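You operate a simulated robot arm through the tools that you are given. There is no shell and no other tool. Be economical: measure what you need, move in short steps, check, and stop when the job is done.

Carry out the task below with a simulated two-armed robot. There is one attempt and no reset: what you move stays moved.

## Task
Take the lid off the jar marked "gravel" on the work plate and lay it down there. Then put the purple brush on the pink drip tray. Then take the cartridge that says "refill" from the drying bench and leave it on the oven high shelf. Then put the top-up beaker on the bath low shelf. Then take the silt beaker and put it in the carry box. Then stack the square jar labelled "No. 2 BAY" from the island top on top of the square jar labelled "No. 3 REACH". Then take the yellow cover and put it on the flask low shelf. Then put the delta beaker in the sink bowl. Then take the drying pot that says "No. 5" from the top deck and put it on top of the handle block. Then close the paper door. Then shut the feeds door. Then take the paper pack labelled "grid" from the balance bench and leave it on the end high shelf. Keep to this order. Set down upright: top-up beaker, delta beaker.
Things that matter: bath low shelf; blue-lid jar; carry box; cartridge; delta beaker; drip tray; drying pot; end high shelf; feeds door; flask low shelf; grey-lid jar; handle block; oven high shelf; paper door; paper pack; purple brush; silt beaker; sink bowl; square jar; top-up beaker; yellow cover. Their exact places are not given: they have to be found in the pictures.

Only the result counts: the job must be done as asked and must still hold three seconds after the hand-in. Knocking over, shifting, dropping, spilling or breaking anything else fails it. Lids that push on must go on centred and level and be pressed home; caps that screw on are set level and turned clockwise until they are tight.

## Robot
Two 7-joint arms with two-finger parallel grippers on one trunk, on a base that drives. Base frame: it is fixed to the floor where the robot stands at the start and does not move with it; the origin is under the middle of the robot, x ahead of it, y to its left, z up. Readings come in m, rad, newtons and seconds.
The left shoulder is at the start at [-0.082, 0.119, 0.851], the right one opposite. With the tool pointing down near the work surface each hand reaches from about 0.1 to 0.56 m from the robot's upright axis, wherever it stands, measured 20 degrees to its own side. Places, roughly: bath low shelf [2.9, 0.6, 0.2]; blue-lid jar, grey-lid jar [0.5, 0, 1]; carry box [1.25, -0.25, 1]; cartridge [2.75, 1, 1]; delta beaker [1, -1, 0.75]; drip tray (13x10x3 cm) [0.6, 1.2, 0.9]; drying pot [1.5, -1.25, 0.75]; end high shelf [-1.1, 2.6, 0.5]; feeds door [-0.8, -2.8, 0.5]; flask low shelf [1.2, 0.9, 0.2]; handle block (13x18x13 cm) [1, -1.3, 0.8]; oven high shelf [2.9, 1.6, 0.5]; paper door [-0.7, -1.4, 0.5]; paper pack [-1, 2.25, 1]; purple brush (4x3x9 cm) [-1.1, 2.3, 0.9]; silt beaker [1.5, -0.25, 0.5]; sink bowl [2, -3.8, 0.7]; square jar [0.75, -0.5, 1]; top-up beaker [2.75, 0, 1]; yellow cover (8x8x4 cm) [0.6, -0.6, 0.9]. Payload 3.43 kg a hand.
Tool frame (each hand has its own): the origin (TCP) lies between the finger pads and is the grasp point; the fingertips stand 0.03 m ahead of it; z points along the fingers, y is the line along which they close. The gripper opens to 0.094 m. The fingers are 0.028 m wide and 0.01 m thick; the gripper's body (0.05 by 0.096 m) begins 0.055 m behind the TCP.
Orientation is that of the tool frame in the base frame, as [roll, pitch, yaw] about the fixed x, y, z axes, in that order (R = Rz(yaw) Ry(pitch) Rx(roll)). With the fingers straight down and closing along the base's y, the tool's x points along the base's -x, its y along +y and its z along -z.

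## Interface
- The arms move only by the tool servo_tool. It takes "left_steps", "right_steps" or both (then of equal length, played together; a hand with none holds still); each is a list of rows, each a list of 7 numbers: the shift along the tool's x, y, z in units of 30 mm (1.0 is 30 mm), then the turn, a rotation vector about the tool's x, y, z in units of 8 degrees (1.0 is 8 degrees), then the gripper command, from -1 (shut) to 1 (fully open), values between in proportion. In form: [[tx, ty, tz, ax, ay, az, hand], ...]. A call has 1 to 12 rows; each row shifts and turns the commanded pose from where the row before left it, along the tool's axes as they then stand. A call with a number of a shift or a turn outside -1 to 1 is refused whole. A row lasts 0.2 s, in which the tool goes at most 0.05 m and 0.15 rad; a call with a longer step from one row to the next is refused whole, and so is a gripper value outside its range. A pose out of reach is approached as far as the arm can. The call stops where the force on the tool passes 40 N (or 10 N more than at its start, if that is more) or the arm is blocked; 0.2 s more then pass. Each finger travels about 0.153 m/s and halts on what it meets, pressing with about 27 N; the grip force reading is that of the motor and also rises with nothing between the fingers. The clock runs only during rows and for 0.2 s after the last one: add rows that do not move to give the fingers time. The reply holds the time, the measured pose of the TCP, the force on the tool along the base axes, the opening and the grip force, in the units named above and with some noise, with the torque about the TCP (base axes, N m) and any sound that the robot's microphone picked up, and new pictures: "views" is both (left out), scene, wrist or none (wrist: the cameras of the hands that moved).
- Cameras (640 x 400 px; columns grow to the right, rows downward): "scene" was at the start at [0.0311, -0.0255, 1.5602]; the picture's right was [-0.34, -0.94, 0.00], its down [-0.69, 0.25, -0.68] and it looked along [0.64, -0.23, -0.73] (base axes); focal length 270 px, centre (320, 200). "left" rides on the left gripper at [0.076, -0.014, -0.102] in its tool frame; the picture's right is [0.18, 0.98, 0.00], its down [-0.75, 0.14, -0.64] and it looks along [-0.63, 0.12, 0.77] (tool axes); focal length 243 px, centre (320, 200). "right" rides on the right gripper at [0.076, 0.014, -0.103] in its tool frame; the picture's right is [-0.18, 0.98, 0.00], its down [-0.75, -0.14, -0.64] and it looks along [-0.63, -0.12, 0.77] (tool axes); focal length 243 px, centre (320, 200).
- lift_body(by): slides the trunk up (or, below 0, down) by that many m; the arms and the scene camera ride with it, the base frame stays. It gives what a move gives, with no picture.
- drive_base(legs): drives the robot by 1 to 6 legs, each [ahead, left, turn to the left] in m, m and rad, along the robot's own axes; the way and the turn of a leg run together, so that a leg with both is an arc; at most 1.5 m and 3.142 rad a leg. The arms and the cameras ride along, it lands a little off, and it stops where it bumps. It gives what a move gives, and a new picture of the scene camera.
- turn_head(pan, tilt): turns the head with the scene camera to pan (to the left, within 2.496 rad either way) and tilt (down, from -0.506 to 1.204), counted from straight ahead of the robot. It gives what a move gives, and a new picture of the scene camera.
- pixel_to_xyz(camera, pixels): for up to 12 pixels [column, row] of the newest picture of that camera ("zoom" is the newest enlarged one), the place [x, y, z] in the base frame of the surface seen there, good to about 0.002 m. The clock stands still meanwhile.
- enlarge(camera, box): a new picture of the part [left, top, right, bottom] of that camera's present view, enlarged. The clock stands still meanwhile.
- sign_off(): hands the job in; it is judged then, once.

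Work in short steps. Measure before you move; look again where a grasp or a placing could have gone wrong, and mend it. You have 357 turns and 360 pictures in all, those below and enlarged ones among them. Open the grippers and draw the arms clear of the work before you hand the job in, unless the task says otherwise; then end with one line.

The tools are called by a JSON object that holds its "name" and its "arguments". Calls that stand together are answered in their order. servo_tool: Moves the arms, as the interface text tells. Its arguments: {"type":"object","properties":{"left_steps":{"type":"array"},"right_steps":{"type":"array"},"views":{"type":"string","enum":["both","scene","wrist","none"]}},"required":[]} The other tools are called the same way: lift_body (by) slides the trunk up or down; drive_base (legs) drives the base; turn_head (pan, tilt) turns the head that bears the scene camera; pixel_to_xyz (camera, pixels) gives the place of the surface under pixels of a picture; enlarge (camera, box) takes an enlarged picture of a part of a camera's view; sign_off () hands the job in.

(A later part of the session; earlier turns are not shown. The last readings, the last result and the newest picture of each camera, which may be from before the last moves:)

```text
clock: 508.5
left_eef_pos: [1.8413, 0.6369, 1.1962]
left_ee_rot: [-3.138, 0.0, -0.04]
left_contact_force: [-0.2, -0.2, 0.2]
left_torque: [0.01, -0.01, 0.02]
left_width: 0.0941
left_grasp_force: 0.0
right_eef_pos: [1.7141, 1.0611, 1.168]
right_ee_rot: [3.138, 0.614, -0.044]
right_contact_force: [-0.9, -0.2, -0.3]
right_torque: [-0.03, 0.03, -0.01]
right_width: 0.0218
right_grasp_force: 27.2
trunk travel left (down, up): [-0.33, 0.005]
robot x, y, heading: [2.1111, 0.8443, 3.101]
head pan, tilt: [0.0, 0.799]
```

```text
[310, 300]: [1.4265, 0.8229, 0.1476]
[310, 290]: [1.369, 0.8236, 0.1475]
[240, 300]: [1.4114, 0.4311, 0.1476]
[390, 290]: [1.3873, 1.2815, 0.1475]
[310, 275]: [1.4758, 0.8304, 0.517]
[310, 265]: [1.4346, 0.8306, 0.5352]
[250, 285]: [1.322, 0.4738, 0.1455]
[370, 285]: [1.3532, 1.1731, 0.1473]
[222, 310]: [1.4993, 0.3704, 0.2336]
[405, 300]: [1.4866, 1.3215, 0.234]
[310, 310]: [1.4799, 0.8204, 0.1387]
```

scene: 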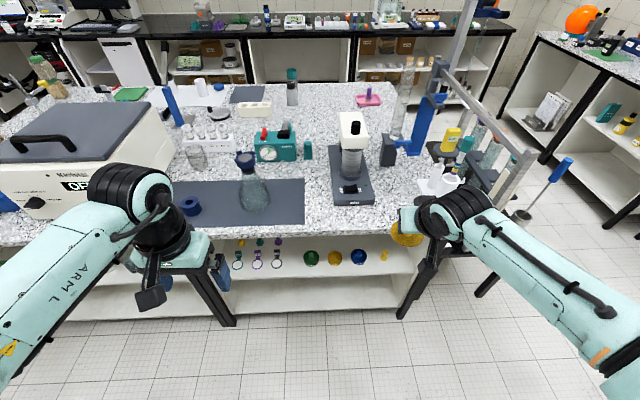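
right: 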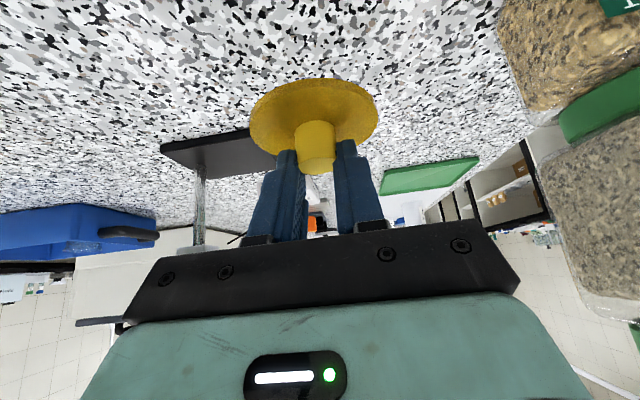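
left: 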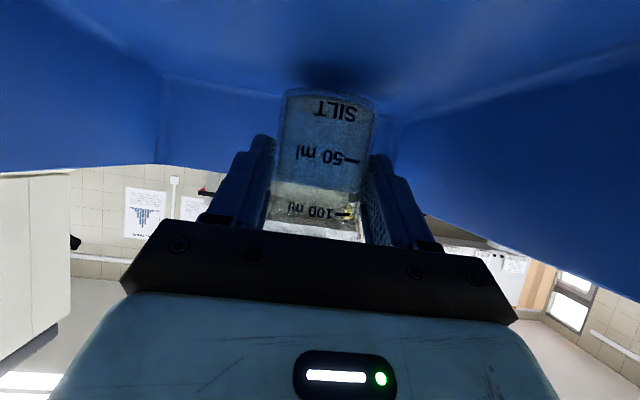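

Low shelf: z≈0.1475, front edge x≈1.48. I lower the trunk fully and start lowering the right arm in front of the bay.

{"name": "drive_base", "arguments": {"legs": [[0, 0, 0.04]]}}

{"name": "lift_body", "arguments": {"by": -0.33}}

{"name": "servo_tool", "arguments": {"right_steps": [[0.574, 0, 0.819, 0, 0, 0, -1], [0.574, 0, 0.819, 0, 0, 0, -1], [0.574, 0, 0.819, 0, 0, 0, -1], [0.574, 0, 0.819, 0, 0, 0, -1], [0.574, 0, 0.819, 0, 0, 0, -1], [0.574, 0, 0.819, 0, 0, 0, -1], [0.574, 0, 0.819, 0, 0, 0, -1], [0.574, 0, 0.819, 0, 0, 0, -1], [0.574, 0, 0.819, 0, 0, 0, -1], [0.574, 0, 0.819, 0, 0, 0, -1], [0.574, 0, 0.819, 0, 0, 0, -1], [0.574, 0, 0.819, 0, 0, 0, -1]], "views": "scene"}}

```text
clock: 509.3
left_eef_pos: [1.8501, 0.6268, 1.1965]
left_ee_rot: [-3.14, 0.0, 0.0]
left_contact_force: [0.4, 0.0, 0.2]
left_torque: [0.0, -0.03, 0.0]
left_width: 0.094
left_grasp_force: 0.0
right_eef_pos: [1.7071, 1.0441, 1.167]
right_ee_rot: [3.14, 0.613, -0.004]
right_contact_force: [0.8, 0.6, -0.2]
right_torque: [0.01, 0.0, 0.0]
right_width: 0.0216
right_grasp_force: 27.5
trunk travel left (down, up): [-0.33, 0.005]
robot x, y, heading: [2.1084, 0.8437, 3.142]
head pan, tilt: [0.0, 0.799]
```

scene: 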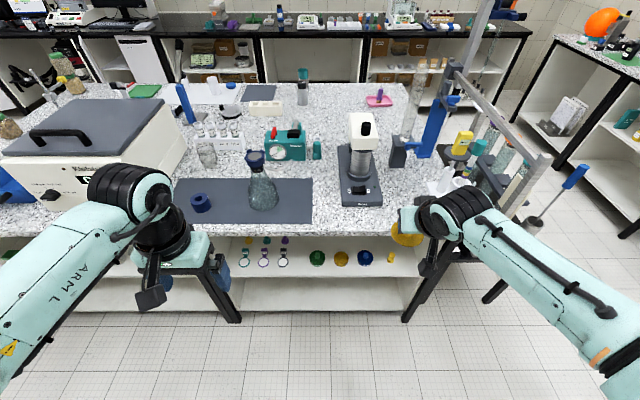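

```text
clock: 512.5
left_eef_pos: [1.8494, 0.6262, 0.8652]
left_ee_rot: [-3.14, 0.004, 0.0]
left_contact_force: [0.0, -1.3, -0.9]
left_torque: [0.0, 0.0, 0.03]
left_width: 0.0941
left_grasp_force: 0.1
right_eef_pos: [1.7058, 1.0456, 0.8381]
right_ee_rot: [3.139, 0.614, -0.004]
right_contact_force: [-0.1, 0.3, 0.6]
right_torque: [0.01, 0.05, -0.01]
right_width: 0.0218
right_grasp_force: 26.9
trunk travel left (down, up): [0.0, 0.335]
robot x, y, heading: [2.1137, 0.844, 3.139]
head pan, tilt: [0.0, 0.799]
```

```text
clock: 515.1
left_eef_pos: [1.8491, 0.6265, 0.8659]
left_ee_rot: [-3.139, 0.0, -0.003]
left_contact_force: [0.3, 0.4, 0.0]
left_torque: [0.0, 0.03, -0.01]
left_width: 0.0941
left_grasp_force: 0.1
right_eef_pos: [1.7038, 1.0453, 0.477]
right_ee_rot: [3.139, 0.616, -0.003]
right_contact_force: [-0.2, -0.3, -0.4]
right_torque: [0.01, 0.02, 0.0]
right_width: 0.0215
right_grasp_force: 26.8
trunk travel left (down, up): [0.0, 0.335]
robot x, y, heading: [2.1144, 0.8454, 3.14]
head pan, tilt: [0.0, 0.799]
```

scene: 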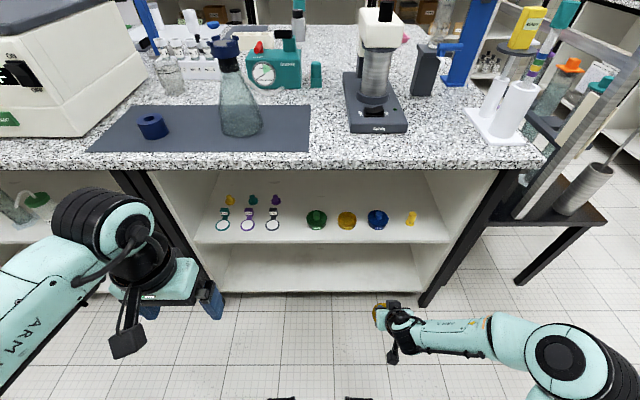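

No limit met. I continue down to z≈0.24.

{"name": "servo_tool", "arguments": {"right_steps": [[0.574, 0.4, 0.819, 0, 0, 0, -1], [0.574, 0.4, 0.819, 0, 0, 0, -1], [0.574, 0.4, 0.819, 0, 0, 0, -1], [0.574, 0.4, 0.819, 0, 0, 0, -1], [0.574, 0.4, 0.819, 0, 0, 0, -1], [0.574, 0.4, 0.819, 0, 0, 0, -1], [0.574, 0.4, 0.819, 0, 0, 0, -1], [0.574, 0.4, 0.819, 0, 0, 0, -1], [0, 0, 0, 0, 0, 0, -1]], "views": "wrist"}}

```text
clock: 517.1
left_eef_pos: [1.8493, 0.6269, 0.8653]
left_ee_rot: [-3.14, 0.002, 0.0]
left_contact_force: [0.0, 0.4, -0.1]
left_torque: [0.03, 0.02, 0.0]
left_width: 0.0942
left_grasp_force: 0.0
right_eef_pos: [1.7036, 0.949, 0.237]
right_ee_rot: [-3.141, 0.614, -0.002]
right_contact_force: [0.2, 0.5, 0.5]
right_torque: [0.01, 0.01, 0.0]
right_width: 0.0217
right_grasp_force: 27.2
trunk travel left (down, up): [0.0, 0.335]
robot x, y, heading: [2.1093, 0.8441, 3.143]
head pan, tilt: [0.0, 0.799]
```

right: 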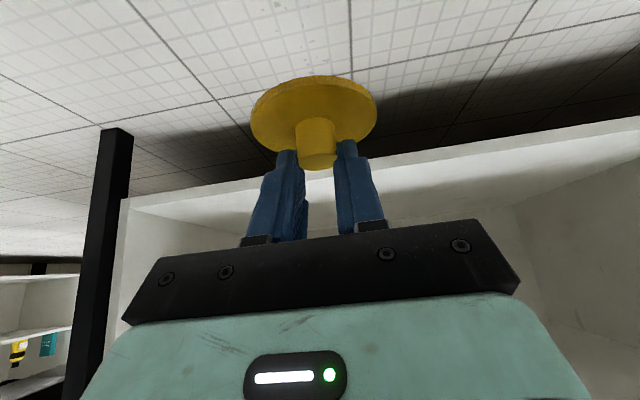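

The cover is 4 cm above shelf level. I drive 29 cm in.

{"name": "drive_base", "arguments": {"legs": [[0.285, 0, 0]]}}

{"name": "servo_tool", "arguments": {"right_steps": [[0.287, 0, 0.41, 0, 0, 0, -1], [0.287, 0, 0.41, 0, 0, 0, -1], [0, 0, 0, 0, 0, 0, -1]], "views": "wrist"}}

```text
clock: 519.1
left_eef_pos: [1.5633, 0.6291, 0.8653]
left_ee_rot: [-3.139, 0.002, -0.007]
left_contact_force: [0.5, -0.1, 0.2]
left_torque: [-0.02, -0.01, -0.03]
left_width: 0.0939
left_grasp_force: 0.1
right_eef_pos: [1.4206, 0.9522, 0.2389]
right_ee_rot: [3.139, 0.615, -0.007]
right_contact_force: [0.3, 0.2, -0.3]
right_torque: [0.0, -0.02, 0.02]
right_width: 0.0217
right_grasp_force: 27.1
trunk travel left (down, up): [0.0, 0.335]
robot x, y, heading: [1.8272, 0.8457, 3.137]
head pan, tilt: [0.0, 0.799]
```

scene: 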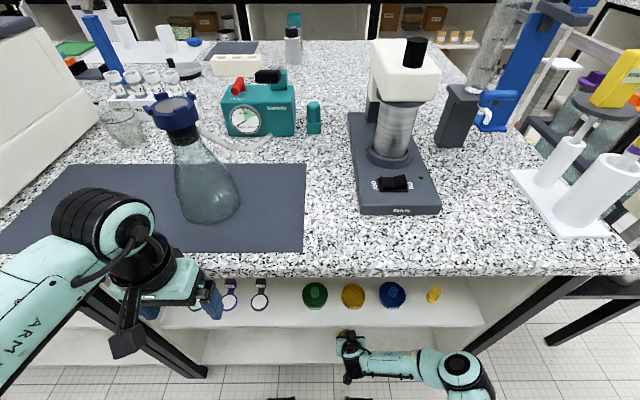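

```text
clock: 519.9
left_eef_pos: [1.5643, 0.629, 0.8656]
left_ee_rot: [-3.141, 0.0, -0.005]
left_contact_force: [-0.4, 0.0, 0.0]
left_torque: [-0.02, 0.03, 0.01]
left_width: 0.094
left_grasp_force: 0.0
right_eef_pos: [1.4214, 0.9502, 0.2073]
right_ee_rot: [3.14, 0.614, -0.005]
right_contact_force: [0.9, 1.0, -0.2]
right_torque: [-0.01, -0.03, 0.0]
right_width: 0.0216
right_grasp_force: 26.9
trunk travel left (down, up): [0.0, 0.335]
robot x, y, heading: [1.828, 0.8467, 3.134]
head pan, tilt: [0.0, 0.799]
```

right: 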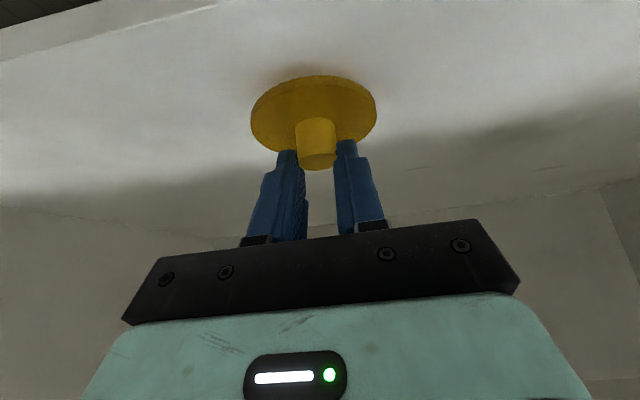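

I move 2 cm further in and lower slowly to contact.

{"name": "servo_tool", "arguments": {"right_steps": [[-0.55, 0, 0.38, 0, 0, 0, -1], [0.17, 0, 0.245, 0, 0, 0, -1], [0.09, 0, 0.125, 0, 0, 0, -1], [0.06, 0, 0.08, 0, 0, 0, -1], [0, 0, 0, 0, 0, 0, -1]], "views": "none"}}

```text
clock: 521.1
left_eef_pos: [1.5663, 0.6284, 0.8668]
left_ee_rot: [-3.14, 0.001, -0.005]
left_contact_force: [0.9, 0.3, 0.3]
left_torque: [0.02, -0.02, -0.01]
left_width: 0.0941
left_grasp_force: 0.1
right_eef_pos: [1.3987, 0.9518, 0.1937]
right_ee_rot: [3.14, 0.62, -0.007]
right_contact_force: [-5.4, -1.4, 22.4]
right_torque: [-0.03, 0.38, 0.02]
right_width: 0.0215
right_grasp_force: 26.2
trunk travel left (down, up): [0.0, 0.335]
robot x, y, heading: [1.832, 0.8469, 3.133]
head pan, tilt: [0.0, 0.799]
```

It touches at z=0.194 as expected. I ease, open and withdraw along the fingers.

{"name": "servo_tool", "arguments": {"right_steps": [[-0.03, 0, -0.045, 0, 0, 0, -1], [0, 0, 0, 0, 0, 0, -0.5], [0, 0, 0, 0, 0, 0, 0], [0, 0, 0, 0, 0, 0, 0.1], [0, 0, -0.6, 0, 0, 0, 0.1], [0, 0, -1, 0, 0, 0, 0.1], [0, 0, -1, 0, 0, 0, 0.3]], "views": "wrist"}}

```text
clock: 522.7
left_eef_pos: [1.5648, 0.6285, 0.8651]
left_ee_rot: [-3.141, -0.001, -0.005]
left_contact_force: [-0.5, 0.3, 0.2]
left_torque: [0.0, -0.01, 0.02]
left_width: 0.0942
left_grasp_force: 0.0
right_eef_pos: [1.4439, 0.9513, 0.2562]
right_ee_rot: [3.141, 0.616, -0.008]
right_contact_force: [0.2, -0.8, 0.2]
right_torque: [-0.01, 0.01, 0.0]
right_width: 0.0611
right_grasp_force: 0.0
trunk travel left (down, up): [0.0, 0.335]
robot x, y, heading: [1.8315, 0.8461, 3.13]
head pan, tilt: [0.0, 0.799]
```

right: 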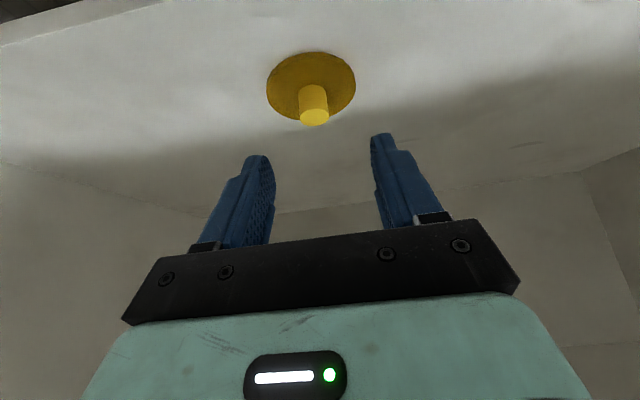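

The cover lies on the low shelf. Next is the delta beaker: I back out, raise the trunk, and level the right hand back to pointing down.

{"name": "drive_base", "arguments": {"legs": [[-0.33, 0, 0]]}}

{"name": "lift_body", "arguments": {"by": 0.33}}

{"name": "servo_tool", "arguments": {"right_steps": [[-0.574, 0, -0.819, 0, 0, 0, 1], [-0.574, 0, -0.819, 0, 0, 0, 1], [-0.574, 0, -0.819, 0, 0, 0, 1], [-0.574, 0, -0.819, 0, 0, 0, 1], [-0.574, -0.4, -0.819, 0, 0, 0, 1], [-0.574, -0.4, -0.819, 0, 0, 0, 1], [-0.574, -0.4, -0.819, 0, 0, 0, 1], [-0.574, -0.4, -0.819, 0, 0, 0, 1], [-0.574, -0.4, -0.819, 0, 0, 0, 1], [-0.574, -0.4, -0.819, 0, 0, 0, 1], [-0.574, -0.4, -0.819, 0, 0, 0, 1], [-0.574, -0.4, -0.819, 0, 0, 0, 1]], "views": "none"}}

{"name": "servo_tool", "arguments": {"right_steps": [[-0.574, 0, -0.819, 0, 0, 0, 1], [-0.574, 0, -0.819, 0, 0, 0, 1], [-0.574, 0, -0.819, 0, 0, 0, 1], [-0.574, 0, -0.819, 0, 0, 0, 1], [-0.574, 0, -0.819, 0, 0, 0, 1], [-0.574, 0, -0.819, 0, 0, 0, 1], [-0.574, 0, -0.819, 0, 0, 0, 1], [0, 0, 0, 0, 1, 0, 1], [0, 0, 0, 0, 1, 0, 1], [0, 0, 0, 0, 1, 0, 1], [0, 0, 0, 0, 1, 0, 1], [0, 0, 0, 0, 0.4, 0, 1]], "views": "scene"}}

```text
clock: 524.9
left_eef_pos: [1.8885, 0.6272, 0.8665]
left_ee_rot: [-3.141, 0.001, -0.011]
left_contact_force: [-0.1, 0.0, 0.6]
left_torque: [0.02, 0.0, -0.02]
left_width: 0.0939
left_grasp_force: 0.1
right_eef_pos: [1.7693, 0.9493, 0.2568]
right_ee_rot: [3.138, 0.615, -0.013]
right_contact_force: [-0.1, 0.6, -0.3]
right_torque: [0.02, -0.01, 0.01]
right_width: 0.0611
right_grasp_force: 0.1
trunk travel left (down, up): [0.0, 0.335]
robot x, y, heading: [2.1507, 0.8402, 3.125]
head pan, tilt: [0.0, 0.799]
```

scene: 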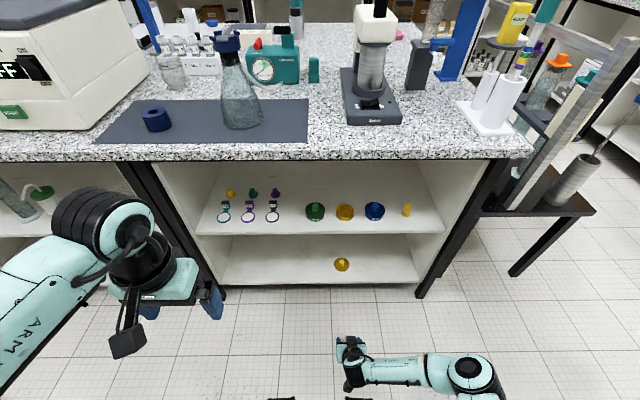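

```text
clock: 528.1
left_eef_pos: [1.8877, 0.6289, 1.1958]
left_ee_rot: [-3.14, 0.001, -0.011]
left_contact_force: [-0.4, 0.1, 0.6]
left_torque: [-0.03, -0.02, 0.0]
left_width: 0.0939
left_grasp_force: 0.2
right_eef_pos: [1.7642, 0.9502, 0.5889]
right_ee_rot: [-3.139, 0.616, -0.013]
right_contact_force: [-0.8, 0.4, 0.2]
right_torque: [0.0, 0.0, 0.01]
right_width: 0.0612
right_grasp_force: 0.0
trunk travel left (down, up): [-0.33, 0.005]
robot x, y, heading: [2.1529, 0.8473, 3.128]
head pan, tilt: [0.0, 0.799]
```

```text
clock: 530.7
left_eef_pos: [1.8878, 0.6279, 1.1964]
left_ee_rot: [-3.141, 0.002, -0.012]
left_contact_force: [0.3, -0.1, 0.2]
left_torque: [0.06, -0.04, 0.0]
left_width: 0.0942
left_grasp_force: 0.0
right_eef_pos: [1.7682, 1.0438, 0.9483]
right_ee_rot: [-3.14, 0.619, -0.013]
right_contact_force: [-0.7, -1.2, 0.3]
right_torque: [0.0, 0.03, 0.02]
right_width: 0.0939
right_grasp_force: 0.1
trunk travel left (down, up): [-0.33, 0.005]
robot x, y, heading: [2.1514, 0.8442, 3.126]
head pan, tilt: [0.0, 0.799]
```

```text
clock: 533.3
left_eef_pos: [1.8874, 0.6268, 1.1948]
left_ee_rot: [-3.141, -0.001, -0.011]
left_contact_force: [-0.3, 0.1, 0.6]
left_torque: [-0.04, 0.01, -0.01]
left_width: 0.0942
left_grasp_force: 0.1
right_eef_pos: [1.7697, 1.0454, 1.1579]
right_ee_rot: [-3.139, 0.003, -0.012]
right_contact_force: [-0.3, 0.3, 0.3]
right_torque: [-0.02, -0.02, 0.0]
right_width: 0.0939
right_grasp_force: 0.0
trunk travel left (down, up): [-0.33, 0.005]
robot x, y, heading: [2.1538, 0.8459, 3.131]
head pan, tilt: [0.0, 0.799]
```

scene: 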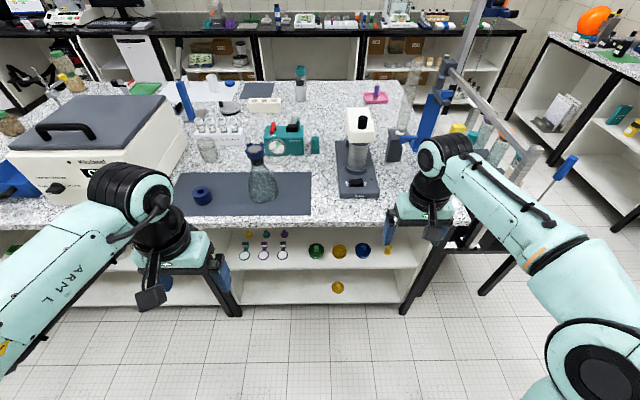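

The cover is seen on the low shelf at (337,287). I drive down the aisle and round the cart to its far end.

{"name": "drive_base", "arguments": {"legs": [[0, 1.47, 0.01], [0, 1.47, 0], [1.1, 0, 0], [1.1, 0, 0], [0, 0, 3.14], [0, 1.0, 0]]}}

{"name": "turn_head", "arguments": {"pan": -0.1, "tilt": 0.6}}

```text
clock: 585.1
left_eef_pos: [0.3363, -0.8748, 1.1953]
left_ee_rot: [-3.138, 0.001, 3.034]
left_contact_force: [0.6, -0.5, 0.9]
left_torque: [-0.01, 0.03, 0.02]
left_width: 0.094
left_grasp_force: 0.1
right_eef_pos: [0.413, -1.3022, 1.1588]
right_ee_rot: [-3.141, 0.002, 3.03]
right_contact_force: [0.2, -0.1, -0.8]
right_torque: [-0.01, -0.02, -0.04]
right_width: 0.0938
right_grasp_force: 0.0
trunk travel left (down, up): [-0.33, 0.005]
robot x, y, heading: [0.0488, -1.0643, -0.112]
head pan, tilt: [0.0, 0.799]
```

scene: 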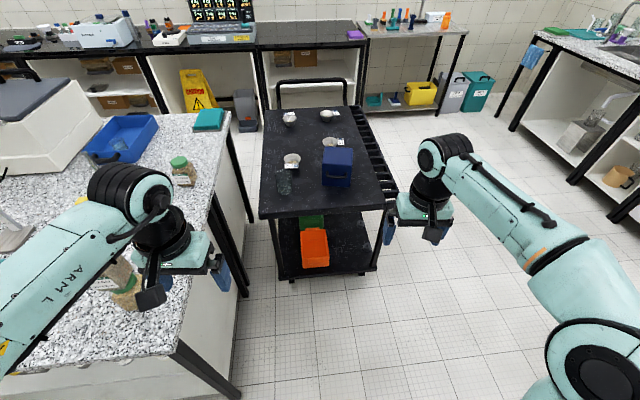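

```text
clock: 585.9
left_eef_pos: [0.3373, -0.8754, 1.1954]
left_ee_rot: [-3.141, 0.0, 3.032]
left_contact_force: [0.5, 0.6, 0.1]
left_torque: [0.01, 0.01, -0.01]
left_width: 0.094
left_grasp_force: 0.1
right_eef_pos: [0.4134, -1.3023, 1.157]
right_ee_rot: [3.141, 0.003, 3.03]
right_contact_force: [-0.4, -0.4, -0.7]
right_torque: [-0.03, -0.02, 0.01]
right_width: 0.0941
right_grasp_force: 0.1
trunk travel left (down, up): [-0.33, 0.005]
robot x, y, heading: [0.0529, -1.065, -0.111]
head pan, tilt: [-0.099, 0.6]
```

scene: 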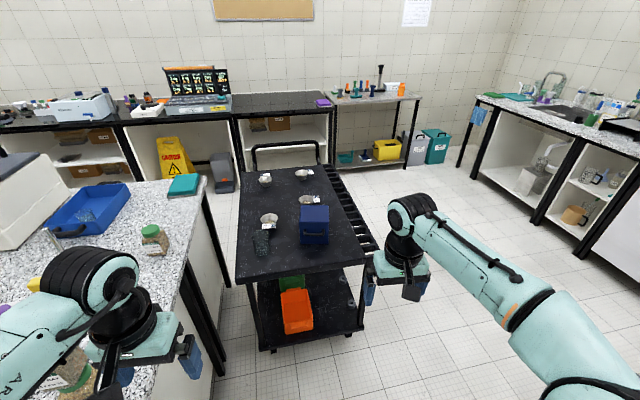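

I enlarge the cart top to view beaker, pots and labels.

{"name": "enlarge", "arguments": {"camera": "scene", "box": [220, 150, 380, 250]}}

{"name": "pixel_to_xyz", "arguments": {"camera": "zoom", "pixels": [[165, 375], [165, 345], [200, 285], [345, 205], [180, 115], [320, 100], [370, 240], [330, 240], [420, 245], [370, 290], [130, 400], [375, 375]]}}

```text
4.00 times, centred on (300, 200) of scene
```

zoom: 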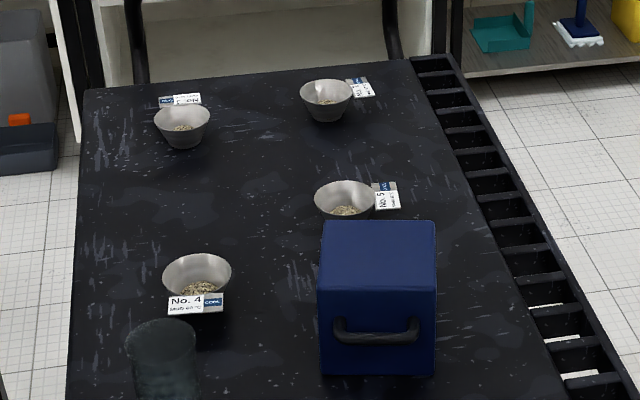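

```text
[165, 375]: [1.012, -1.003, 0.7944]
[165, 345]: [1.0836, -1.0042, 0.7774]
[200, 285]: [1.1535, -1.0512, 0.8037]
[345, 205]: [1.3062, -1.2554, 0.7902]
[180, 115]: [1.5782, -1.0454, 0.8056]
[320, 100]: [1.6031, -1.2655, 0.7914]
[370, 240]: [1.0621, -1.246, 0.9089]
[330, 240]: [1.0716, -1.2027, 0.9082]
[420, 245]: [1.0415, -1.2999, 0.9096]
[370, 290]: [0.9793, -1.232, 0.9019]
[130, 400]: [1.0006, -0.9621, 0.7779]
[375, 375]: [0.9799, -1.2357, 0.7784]
```

I read the pots' cards.

{"name": "enlarge", "arguments": {"camera": "scene", "box": [292, 188, 328, 210]}}

{"name": "enlarge", "arguments": {"camera": "scene", "box": [290, 164, 318, 182]}}

{"name": "enlarge", "arguments": {"camera": "scene", "box": [250, 168, 282, 188]}}

```text
16.00 times, centred on (310, 199) of scene
```

zoom: 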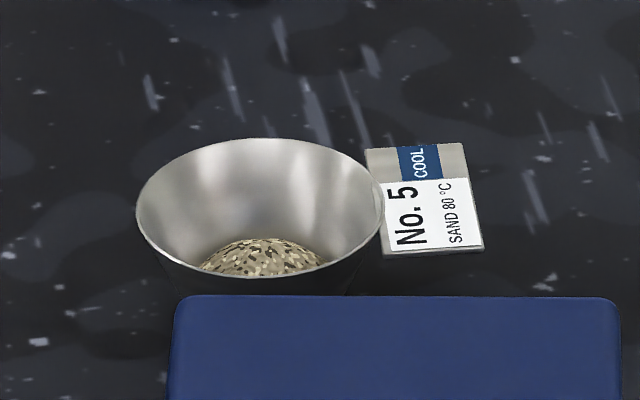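

```text
16.00 times, centred on (304, 173) of scene
```

zoom: 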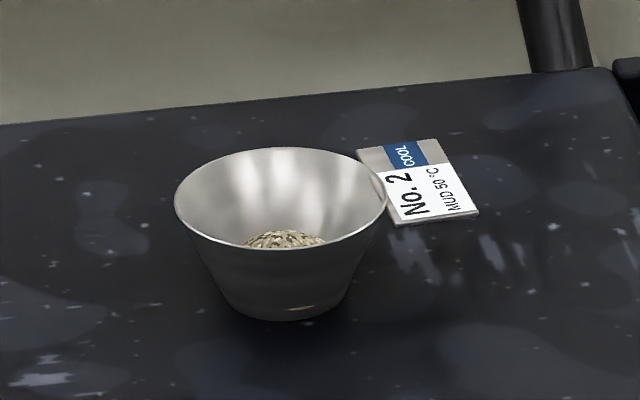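

```text
16.00 times, centred on (266, 178) of scene
```

zoom: 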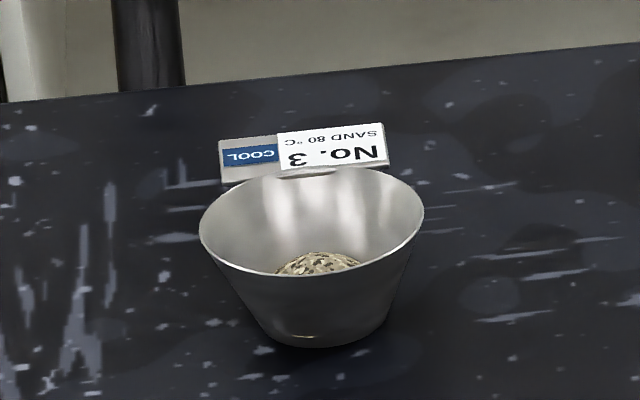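

No. 5 is the pot just behind the blue block. First the delta beaker: I straighten up and drive closer to the cart's end.

{"name": "drive_base", "arguments": {"legs": [[0, 0, 0.111], [0.3, -0.1, 0]]}}

{"name": "turn_head", "arguments": {"pan": 0.0, "tilt": 0.8}}

{"name": "enlarge", "arguments": {"camera": "scene", "box": [270, 150, 430, 250]}}

```text
clock: 588.5
left_eef_pos: [0.6159, -0.9432, 1.195]
left_ee_rot: [-3.14, -0.001, -3.138]
left_contact_force: [-0.4, 0.6, 0.0]
left_torque: [0.01, -0.02, -0.01]
left_width: 0.0938
left_grasp_force: 0.1
right_eef_pos: [0.7393, -1.3607, 1.1582]
right_ee_rot: [-3.14, 0.003, -3.141]
right_contact_force: [-1.3, 1.0, -0.4]
right_torque: [0.01, 0.03, 0.04]
right_width: 0.0941
right_grasp_force: 0.0
trunk travel left (down, up): [-0.33, 0.005]
robot x, y, heading: [0.3547, -1.164, 0.001]
head pan, tilt: [-0.099, 0.6]
```

scene: 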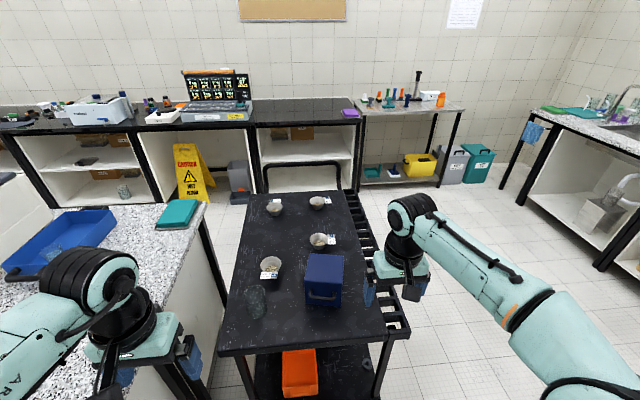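

```text
clock: 589.3
left_eef_pos: [0.616, -0.9435, 1.1946]
left_ee_rot: [-3.14, 0.001, -3.137]
left_contact_force: [0.0, -0.1, 0.1]
left_torque: [-0.03, 0.0, 0.0]
left_width: 0.094
left_grasp_force: 0.0
right_eef_pos: [0.7392, -1.3602, 1.1582]
right_ee_rot: [-3.141, 0.002, 3.141]
right_contact_force: [-0.1, -0.3, -0.1]
right_torque: [0.0, 0.01, -0.01]
right_width: 0.0938
right_grasp_force: 0.1
trunk travel left (down, up): [-0.33, 0.005]
robot x, y, heading: [0.3506, -1.1634, -0.001]
head pan, tilt: [0.0, 0.799]
```

scene: 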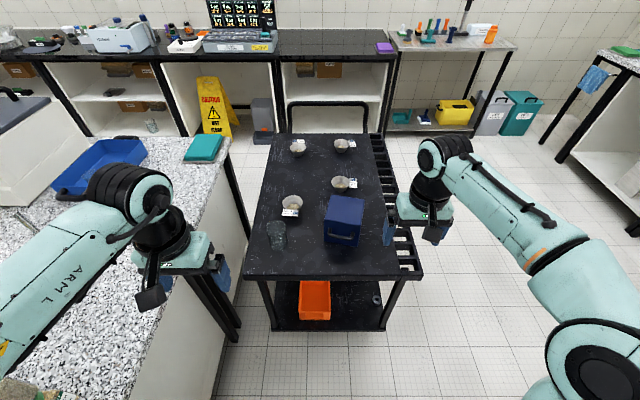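

```text
4.00 times, centred on (350, 200) of scene
```

zoom: 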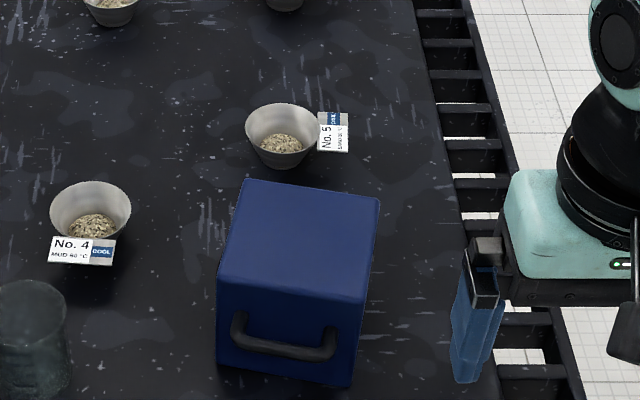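

I enlarge the beaker.

{"name": "enlarge", "arguments": {"camera": "scene", "box": [252, 210, 308, 255]}}

{"name": "pixel_to_xyz", "arguments": {"camera": "zoom", "pixels": [[260, 150], [300, 250], [270, 300], [340, 300], [300, 330], [300, 350], [230, 200], [380, 200], [310, 120], [200, 350]]}}

```text
8.89 times, centred on (280, 232) of scene
```

zoom: 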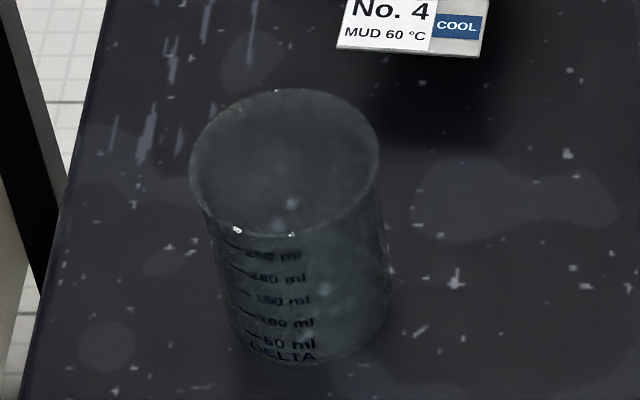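

```text
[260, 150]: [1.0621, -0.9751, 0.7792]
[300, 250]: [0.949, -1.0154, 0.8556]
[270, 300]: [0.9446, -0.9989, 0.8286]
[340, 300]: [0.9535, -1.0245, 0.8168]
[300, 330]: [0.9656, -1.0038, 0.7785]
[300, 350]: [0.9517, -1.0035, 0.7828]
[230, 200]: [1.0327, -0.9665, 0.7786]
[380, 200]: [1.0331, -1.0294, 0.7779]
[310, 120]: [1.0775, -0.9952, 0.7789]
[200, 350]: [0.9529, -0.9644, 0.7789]
```

It reads DELTA, is empty, 7.4 cm at the rim, centre about [0.984, −1.004], rim z≈0.868. I drive 15 cm nearer and bring the left hand above it.

{"name": "drive_base", "arguments": {"legs": [[0.15, 0, 0]]}}

{"name": "servo_tool", "arguments": {"left_steps": [[-0.9, -0.25, 0.8, 0, 0, 0, 1], [-0.9, -0.25, 0.8, 0, 0, 0, 1], [-0.9, -0.25, 0.8, 0, 0, 0, 1], [-0.9, -0.25, 0.8, 0, 0, 0, 1], [-0.9, -0.25, 0.8, 0, 0, 0, 1], [-0.9, -0.25, 0.8, 0, 0, 0, 1], [-0.9, -0.25, 0.8, 0, 0, 0, 1], [-0.9, -0.25, 0.8, 0, 0, 0, 1], [0, 0, 0, 0, 0, 0, 1]], "views": "both"}}

```text
clock: 590.6
left_eef_pos: [0.7637, -0.9424, 1.1945]
left_ee_rot: [-3.141, 0.001, -3.138]
left_contact_force: [-0.4, -0.2, 0.0]
left_torque: [0.04, 0.03, 0.01]
left_width: 0.094
left_grasp_force: 0.1
right_eef_pos: [0.8883, -1.3585, 1.1594]
right_ee_rot: [3.142, 0.003, -3.139]
right_contact_force: [-0.2, 0.1, -0.5]
right_torque: [0.01, -0.02, 0.03]
right_width: 0.094
right_grasp_force: 0.1
trunk travel left (down, up): [-0.33, 0.005]
robot x, y, heading: [0.5035, -1.1631, 0.006]
head pan, tilt: [0.0, 0.799]
```

scene: 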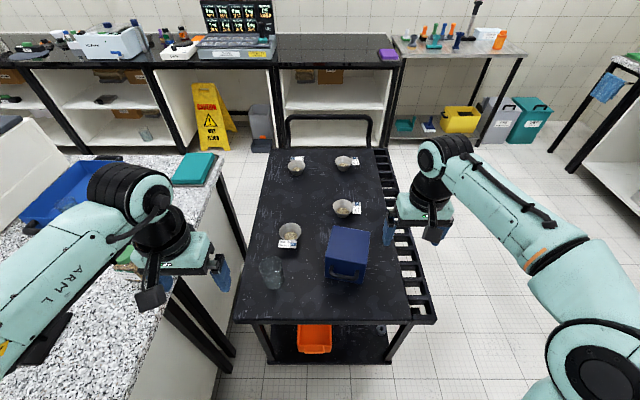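

```text
clock: 592.6
left_eef_pos: [0.98, -1.0031, 1.0028]
left_ee_rot: [-3.14, 0.003, -3.136]
left_contact_force: [-0.5, 1.1, -0.3]
left_torque: [-0.01, 0.02, -0.03]
left_width: 0.0937
left_grasp_force: 0.1
right_eef_pos: [0.8893, -1.3586, 1.1584]
right_ee_rot: [3.141, 0.003, -3.139]
right_contact_force: [-0.2, 0.1, 0.4]
right_torque: [-0.01, 0.0, 0.03]
right_width: 0.0944
right_grasp_force: 0.0
trunk travel left (down, up): [-0.33, 0.005]
robot x, y, heading: [0.5017, -1.1633, 0.003]
head pan, tilt: [0.0, 0.799]
```

scene: 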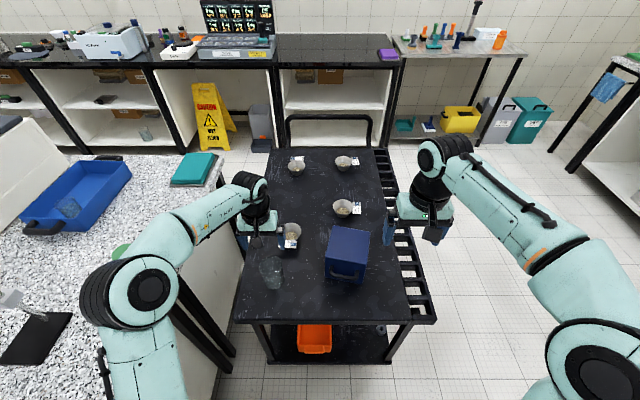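
left: 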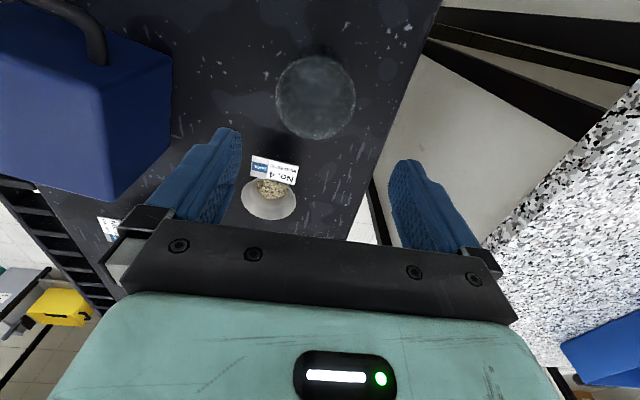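

The beaker's rim centre checks at about [0.978, −1.006]. I lower over it.

{"name": "servo_tool", "arguments": {"left_steps": [[0, -0.1, 1, 0, 0, 0, 1], [0, 0, 1, 0, 0, 0, 1], [0, 0, 0.8, 0, 0, 0, 1], [0, 0, 0, 0, 0, 0, 1]], "views": "wrist"}}

```text
clock: 593.6
left_eef_pos: [0.9801, -1.006, 0.9206]
left_ee_rot: [-3.139, 0.001, -3.137]
left_contact_force: [-0.4, -0.8, 0.0]
left_torque: [0.02, -0.01, 0.0]
left_width: 0.0938
left_grasp_force: 0.0
right_eef_pos: [0.8895, -1.3578, 1.1594]
right_ee_rot: [-3.141, 0.005, -3.137]
right_contact_force: [1.2, -0.1, 0.6]
right_torque: [-0.02, -0.01, 0.01]
right_width: 0.0939
right_grasp_force: 0.0
trunk travel left (down, up): [-0.33, 0.005]
robot x, y, heading: [0.5012, -1.1653, 0.007]
head pan, tilt: [0.0, 0.799]
```

left: 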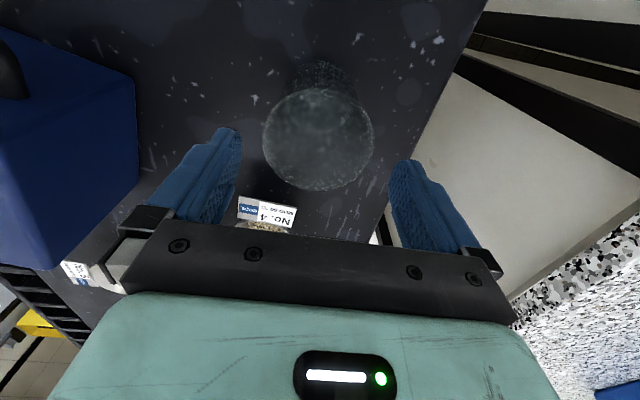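

The rim centre is confirmed at [0.977, −1.007, 0.871]. I go down 6 cm and close gently.

{"name": "servo_tool", "arguments": {"left_steps": [[0.1, -0.04, 1, 0, 0, 0, 1], [0, 0, 1, 0, 0, 0, 1], [0, 0, 0, 0, 0, 0, 0.8], [0, 0, 0, 0, 0, 0, 0.6], [0, 0, 0, 0, 0, 0, 0.2], [0, 0, 0, 0, 0, 0, -0.5], [0, 0, 0, 0, 0, 0, -1]], "views": "wrist"}}

```text
clock: 595.2
left_eef_pos: [0.9798, -1.0057, 0.8609]
left_ee_rot: [-3.139, 0.001, -3.136]
left_contact_force: [0.1, 0.4, -0.1]
left_torque: [0.0, -0.02, -0.02]
left_width: 0.0695
left_grasp_force: 26.9
right_eef_pos: [0.8897, -1.359, 1.1585]
right_ee_rot: [-3.141, 0.003, 3.141]
right_contact_force: [-0.1, 0.5, 0.1]
right_torque: [-0.03, -0.02, 0.02]
right_width: 0.0941
right_grasp_force: 0.0
trunk travel left (down, up): [-0.33, 0.005]
robot x, y, heading: [0.5016, -1.1635, 0.006]
head pan, tilt: [0.0, 0.799]
```

left: 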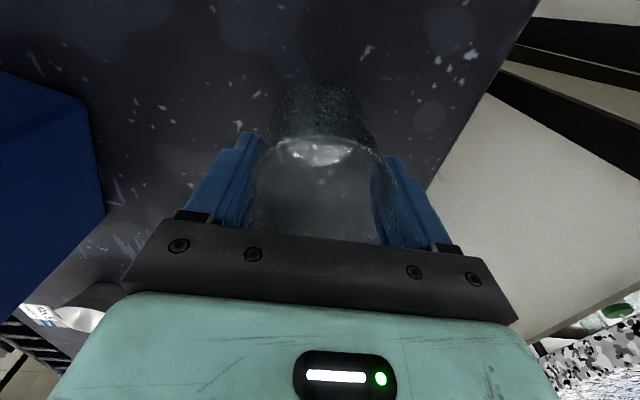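

Gripped at 0.0695. I lift straight up 24 cm.

{"name": "servo_tool", "arguments": {"left_steps": [[0, 0, -0.4, 0, 0, 0, -1], [0, 0, -1, 0, 0, 0, -1], [0, 0, -1, 0, 0, 0, -1], [0, 0, -1, 0, 0, 0, -1], [0.3, 0, -1, 0, 0, 0, -1], [0.5, 0, -1, 0, 0, 0, -1], [0.8, 0, -1, 0, 0, 0, -1], [0.9, 0.1, -1, 0, 0, 0, -1], [0.9, 0.1, -0.8, 0, 0, 0, -1], [0.9, 0.1, 0, 0, 0, 0, -1], [0.9, 0.1, 0, 0, 0, 0, -1]], "views": "both"}}

```text
clock: 597.6
left_eef_pos: [0.8226, -0.9971, 1.1051]
left_ee_rot: [-3.14, 0.002, -3.137]
left_contact_force: [-0.4, -0.2, -2.0]
left_torque: [0.01, 0.0, 0.01]
left_width: 0.0692
left_grasp_force: 27.0
right_eef_pos: [0.8882, -1.3595, 1.1594]
right_ee_rot: [-3.141, 0.003, -3.141]
right_contact_force: [-1.3, 0.8, 0.1]
right_torque: [-0.03, -0.01, -0.03]
right_width: 0.0937
right_grasp_force: 0.0
trunk travel left (down, up): [-0.33, 0.005]
robot x, y, heading: [0.5049, -1.1632, 0.009]
head pan, tilt: [0.0, 0.799]
```

scene: 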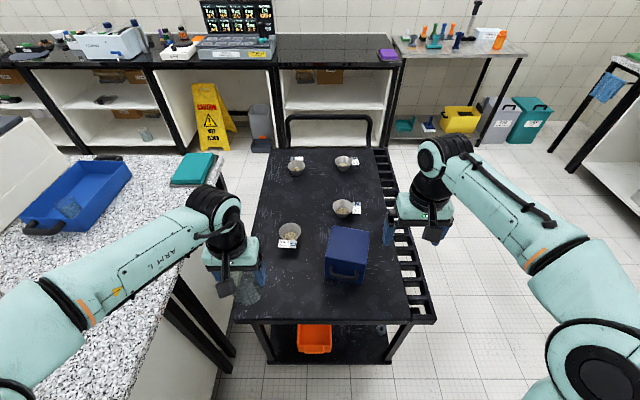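
left: 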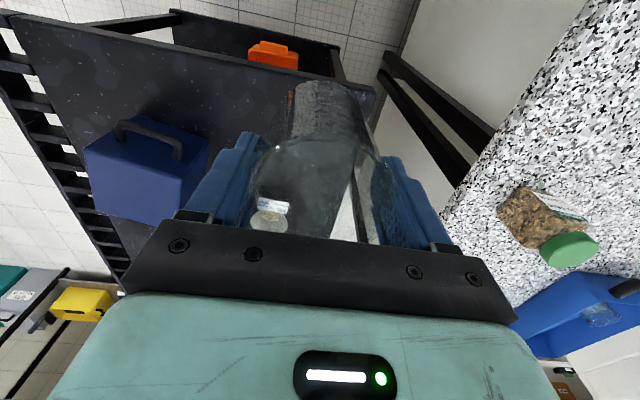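

Before backing, I check the left arm's height near the stacked jars.

{"name": "pixel_to_xyz", "arguments": {"camera": "scene", "pixels": [[60, 310], [20, 385], [120, 270], [5, 300], [40, 350]]}}

{"name": "turn_head", "arguments": {"pan": 1.0, "tilt": 0.9}}

```text
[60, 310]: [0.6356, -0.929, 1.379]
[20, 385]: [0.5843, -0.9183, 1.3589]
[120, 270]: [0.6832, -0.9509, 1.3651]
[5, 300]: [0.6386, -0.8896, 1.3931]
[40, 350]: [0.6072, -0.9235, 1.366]
```

```text
clock: 598.9
left_eef_pos: [0.8236, -0.9955, 1.1037]
left_ee_rot: [-3.141, 0.0, -3.135]
left_contact_force: [-0.7, -0.4, -1.7]
left_torque: [0.01, 0.01, 0.0]
left_width: 0.0693
left_grasp_force: 26.5
right_eef_pos: [0.89, -1.3592, 1.1588]
right_ee_rot: [3.141, 0.003, -3.141]
right_contact_force: [0.3, -0.8, 0.0]
right_torque: [0.01, 0.01, -0.02]
right_width: 0.0939
right_grasp_force: 0.1
trunk travel left (down, up): [-0.33, 0.005]
robot x, y, heading: [0.5032, -1.1644, 0.006]
head pan, tilt: [1.0, 0.901]
```

scene: 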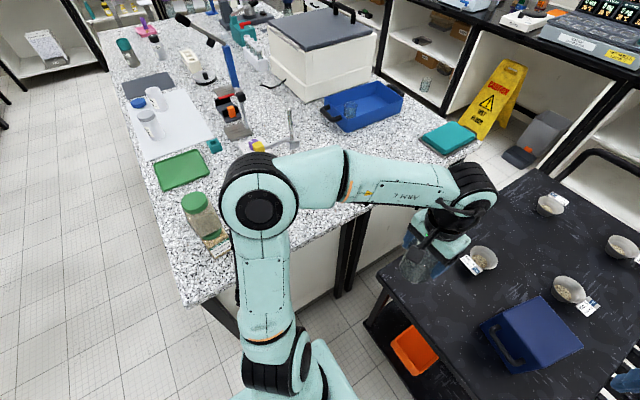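

The left elbow is near the stack; I measure both.

{"name": "pixel_to_xyz", "arguments": {"camera": "scene", "pixels": [[260, 205], [230, 190], [225, 220], [193, 200], [250, 165], [235, 250], [205, 235], [275, 240]]}}

```text
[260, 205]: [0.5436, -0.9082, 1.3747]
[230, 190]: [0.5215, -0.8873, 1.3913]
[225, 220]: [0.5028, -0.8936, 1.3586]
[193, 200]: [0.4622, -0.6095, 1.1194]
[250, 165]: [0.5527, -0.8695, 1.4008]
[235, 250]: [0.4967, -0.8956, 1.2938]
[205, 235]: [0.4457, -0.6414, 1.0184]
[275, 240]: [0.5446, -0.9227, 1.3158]
```

The elbow is well clear. I drive around toward the sink side and face it.

{"name": "drive_base", "arguments": {"legs": [[-0.45, 0, 0], [0, -1.25, 0], [1.0, 0, 0], [0.95, 0, 0], [0, 0, -1.571]]}}

{"name": "turn_head", "arguments": {"pan": 0.0, "tilt": 0.6}}

```text
clock: 625.6
left_eef_pos: [2.1643, -2.7601, 1.1049]
left_ee_rot: [-3.141, 0.004, 1.551]
left_contact_force: [-0.5, -0.2, -0.6]
left_torque: [0.0, 0.01, 0.02]
left_width: 0.0691
left_grasp_force: 27.0
right_eef_pos: [1.7999, -2.8167, 1.1584]
right_ee_rot: [-3.141, 0.004, 1.547]
right_contact_force: [0.5, -0.4, -0.3]
right_torque: [-0.01, -0.01, 0.01]
right_width: 0.0941
right_grasp_force: 0.0
trunk travel left (down, up): [-0.33, 0.005]
robot x, y, heading: [2.0043, -2.4317, -1.593]
head pan, tilt: [1.0, 0.901]
```

scene: 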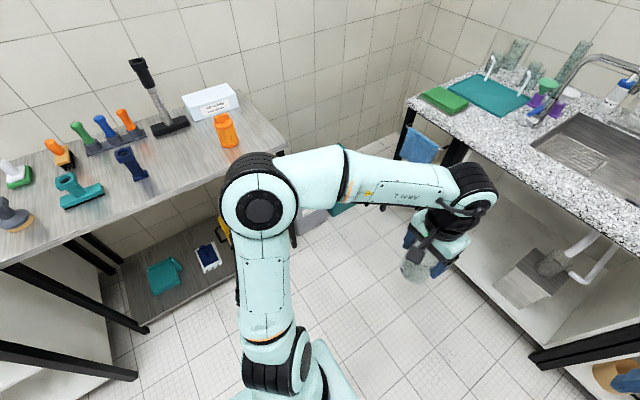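

```text
clock: 626.9
left_eef_pos: [2.1623, -2.7603, 1.104]
left_ee_rot: [-3.139, 0.001, 1.554]
left_contact_force: [-0.4, 1.1, -1.0]
left_torque: [-0.01, 0.0, 0.0]
left_width: 0.0693
left_grasp_force: 27.2
right_eef_pos: [1.7973, -2.818, 1.1587]
right_ee_rot: [-3.14, 0.004, 1.548]
right_contact_force: [-0.7, 0.7, -0.5]
right_torque: [0.01, 0.01, 0.0]
right_width: 0.0939
right_grasp_force: 0.0
trunk travel left (down, up): [-0.33, 0.005]
robot x, y, heading: [2.0069, -2.438, -1.593]
head pan, tilt: [0.0, 0.6]
```

scene: 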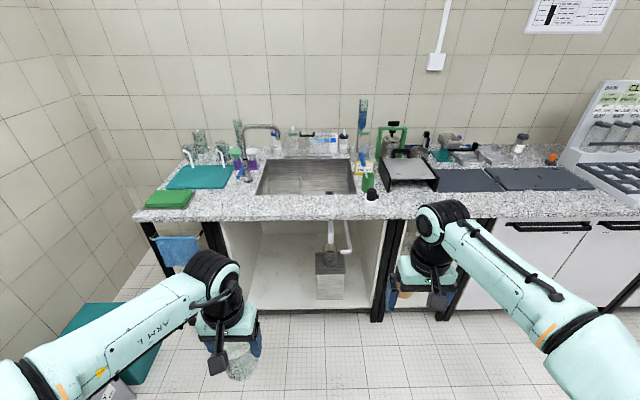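

The sink is the steel basin at (307,176). I measure its rim and floor.

{"name": "pixel_to_xyz", "arguments": {"camera": "scene", "pixels": [[305, 175], [305, 188], [265, 192], [350, 192], [265, 165], [350, 165], [305, 160], [305, 205], [305, 215], [245, 170], [330, 180], [280, 180]]}}

{"name": "enlarge", "arguments": {"camera": "scene", "box": [220, 110, 400, 222]}}

```text
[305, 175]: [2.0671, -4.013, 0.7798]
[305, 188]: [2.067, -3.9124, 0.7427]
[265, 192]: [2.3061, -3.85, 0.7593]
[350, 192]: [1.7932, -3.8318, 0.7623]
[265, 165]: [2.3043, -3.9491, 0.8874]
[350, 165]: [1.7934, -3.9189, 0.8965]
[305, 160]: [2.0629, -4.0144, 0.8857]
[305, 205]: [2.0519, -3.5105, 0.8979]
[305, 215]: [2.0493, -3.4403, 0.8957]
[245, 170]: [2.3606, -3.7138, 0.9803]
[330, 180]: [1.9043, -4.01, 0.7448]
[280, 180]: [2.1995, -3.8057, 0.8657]
```

```text
3.56 times, centred on (310, 166) of scene
```

zoom: 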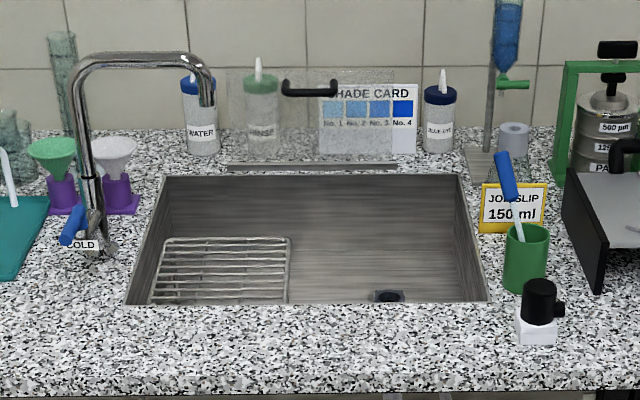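

Basin x 1.79–2.31, front wall y≈−3.53; there is a wire rack at the left part and a drain near x≈1.93. I drive close so the left hand lines up with x≈2.02.

{"name": "drive_base", "arguments": {"legs": [[0, -0.147, 0.022], [0.6, 0, 0]]}}

{"name": "turn_head", "arguments": {"pan": 0.1, "tilt": 0.85}}

{"name": "enlarge", "arguments": {"camera": "scene", "box": [200, 100, 440, 250]}}

```text
clock: 631.8
left_eef_pos: [2.03, -3.3663, 1.1042]
left_ee_rot: [-3.139, 0.002, 1.577]
left_contact_force: [0.8, 0.8, -1.2]
left_torque: [0.01, -0.01, 0.02]
left_width: 0.0693
left_grasp_force: 27.1
right_eef_pos: [1.667, -3.4312, 1.1575]
right_ee_rot: [-3.141, 0.003, 1.574]
right_contact_force: [-0.2, -0.7, -0.2]
right_torque: [-0.01, 0.04, 0.02]
right_width: 0.0939
right_grasp_force: 0.0
trunk travel left (down, up): [-0.33, 0.005]
robot x, y, heading: [1.8629, -3.0421, -1.568]
head pan, tilt: [0.0, 0.6]
```

scene: 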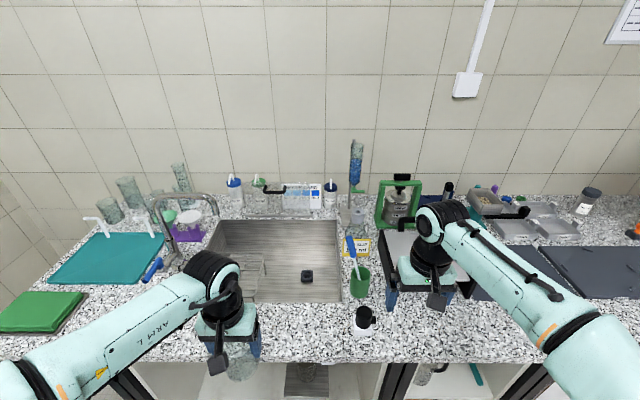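

```text
clock: 632.6
left_eef_pos: [2.0303, -3.3664, 1.1035]
left_ee_rot: [-3.14, 0.001, 1.578]
left_contact_force: [-1.1, -0.2, -1.2]
left_torque: [0.04, 0.03, 0.0]
left_width: 0.0691
left_grasp_force: 27.2
right_eef_pos: [1.667, -3.4317, 1.159]
right_ee_rot: [-3.138, 0.003, 1.573]
right_contact_force: [0.1, -0.3, -0.4]
right_torque: [-0.05, 0.01, 0.01]
right_width: 0.0941
right_grasp_force: 0.1
trunk travel left (down, up): [-0.33, 0.005]
robot x, y, heading: [1.8641, -3.0444, -1.565]
head pan, tilt: [0.099, 0.85]
```

scene: 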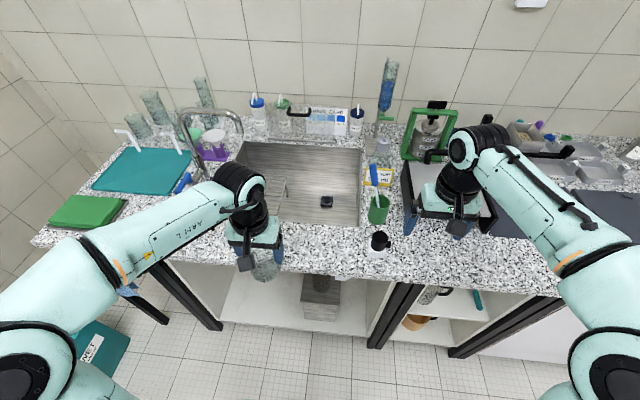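

```text
2.67 times, centred on (320, 175) of scene
```

zoom: 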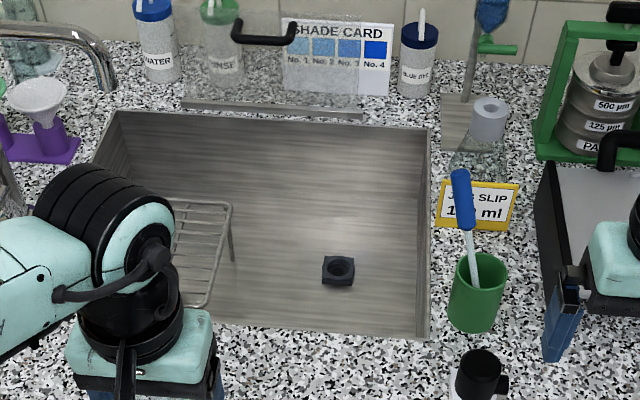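

Now the basin floor, rack and a small dark block at (338,270) of the zoom are visible. I measure.

{"name": "pixel_to_xyz", "arguments": {"camera": "zoom", "pixels": [[270, 250], [270, 300], [338, 265], [390, 290], [390, 230], [300, 200], [325, 285], [232, 205], [205, 305], [420, 335], [250, 330], [230, 260]]}}

```text
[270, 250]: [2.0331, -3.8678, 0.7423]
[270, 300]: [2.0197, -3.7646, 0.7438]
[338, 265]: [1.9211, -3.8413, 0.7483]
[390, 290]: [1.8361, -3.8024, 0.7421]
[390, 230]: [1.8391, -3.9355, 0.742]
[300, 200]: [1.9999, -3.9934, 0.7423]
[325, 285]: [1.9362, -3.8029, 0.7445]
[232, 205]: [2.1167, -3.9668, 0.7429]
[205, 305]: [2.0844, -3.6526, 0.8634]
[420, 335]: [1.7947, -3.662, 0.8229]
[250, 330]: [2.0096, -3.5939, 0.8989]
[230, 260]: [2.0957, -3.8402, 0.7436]
```

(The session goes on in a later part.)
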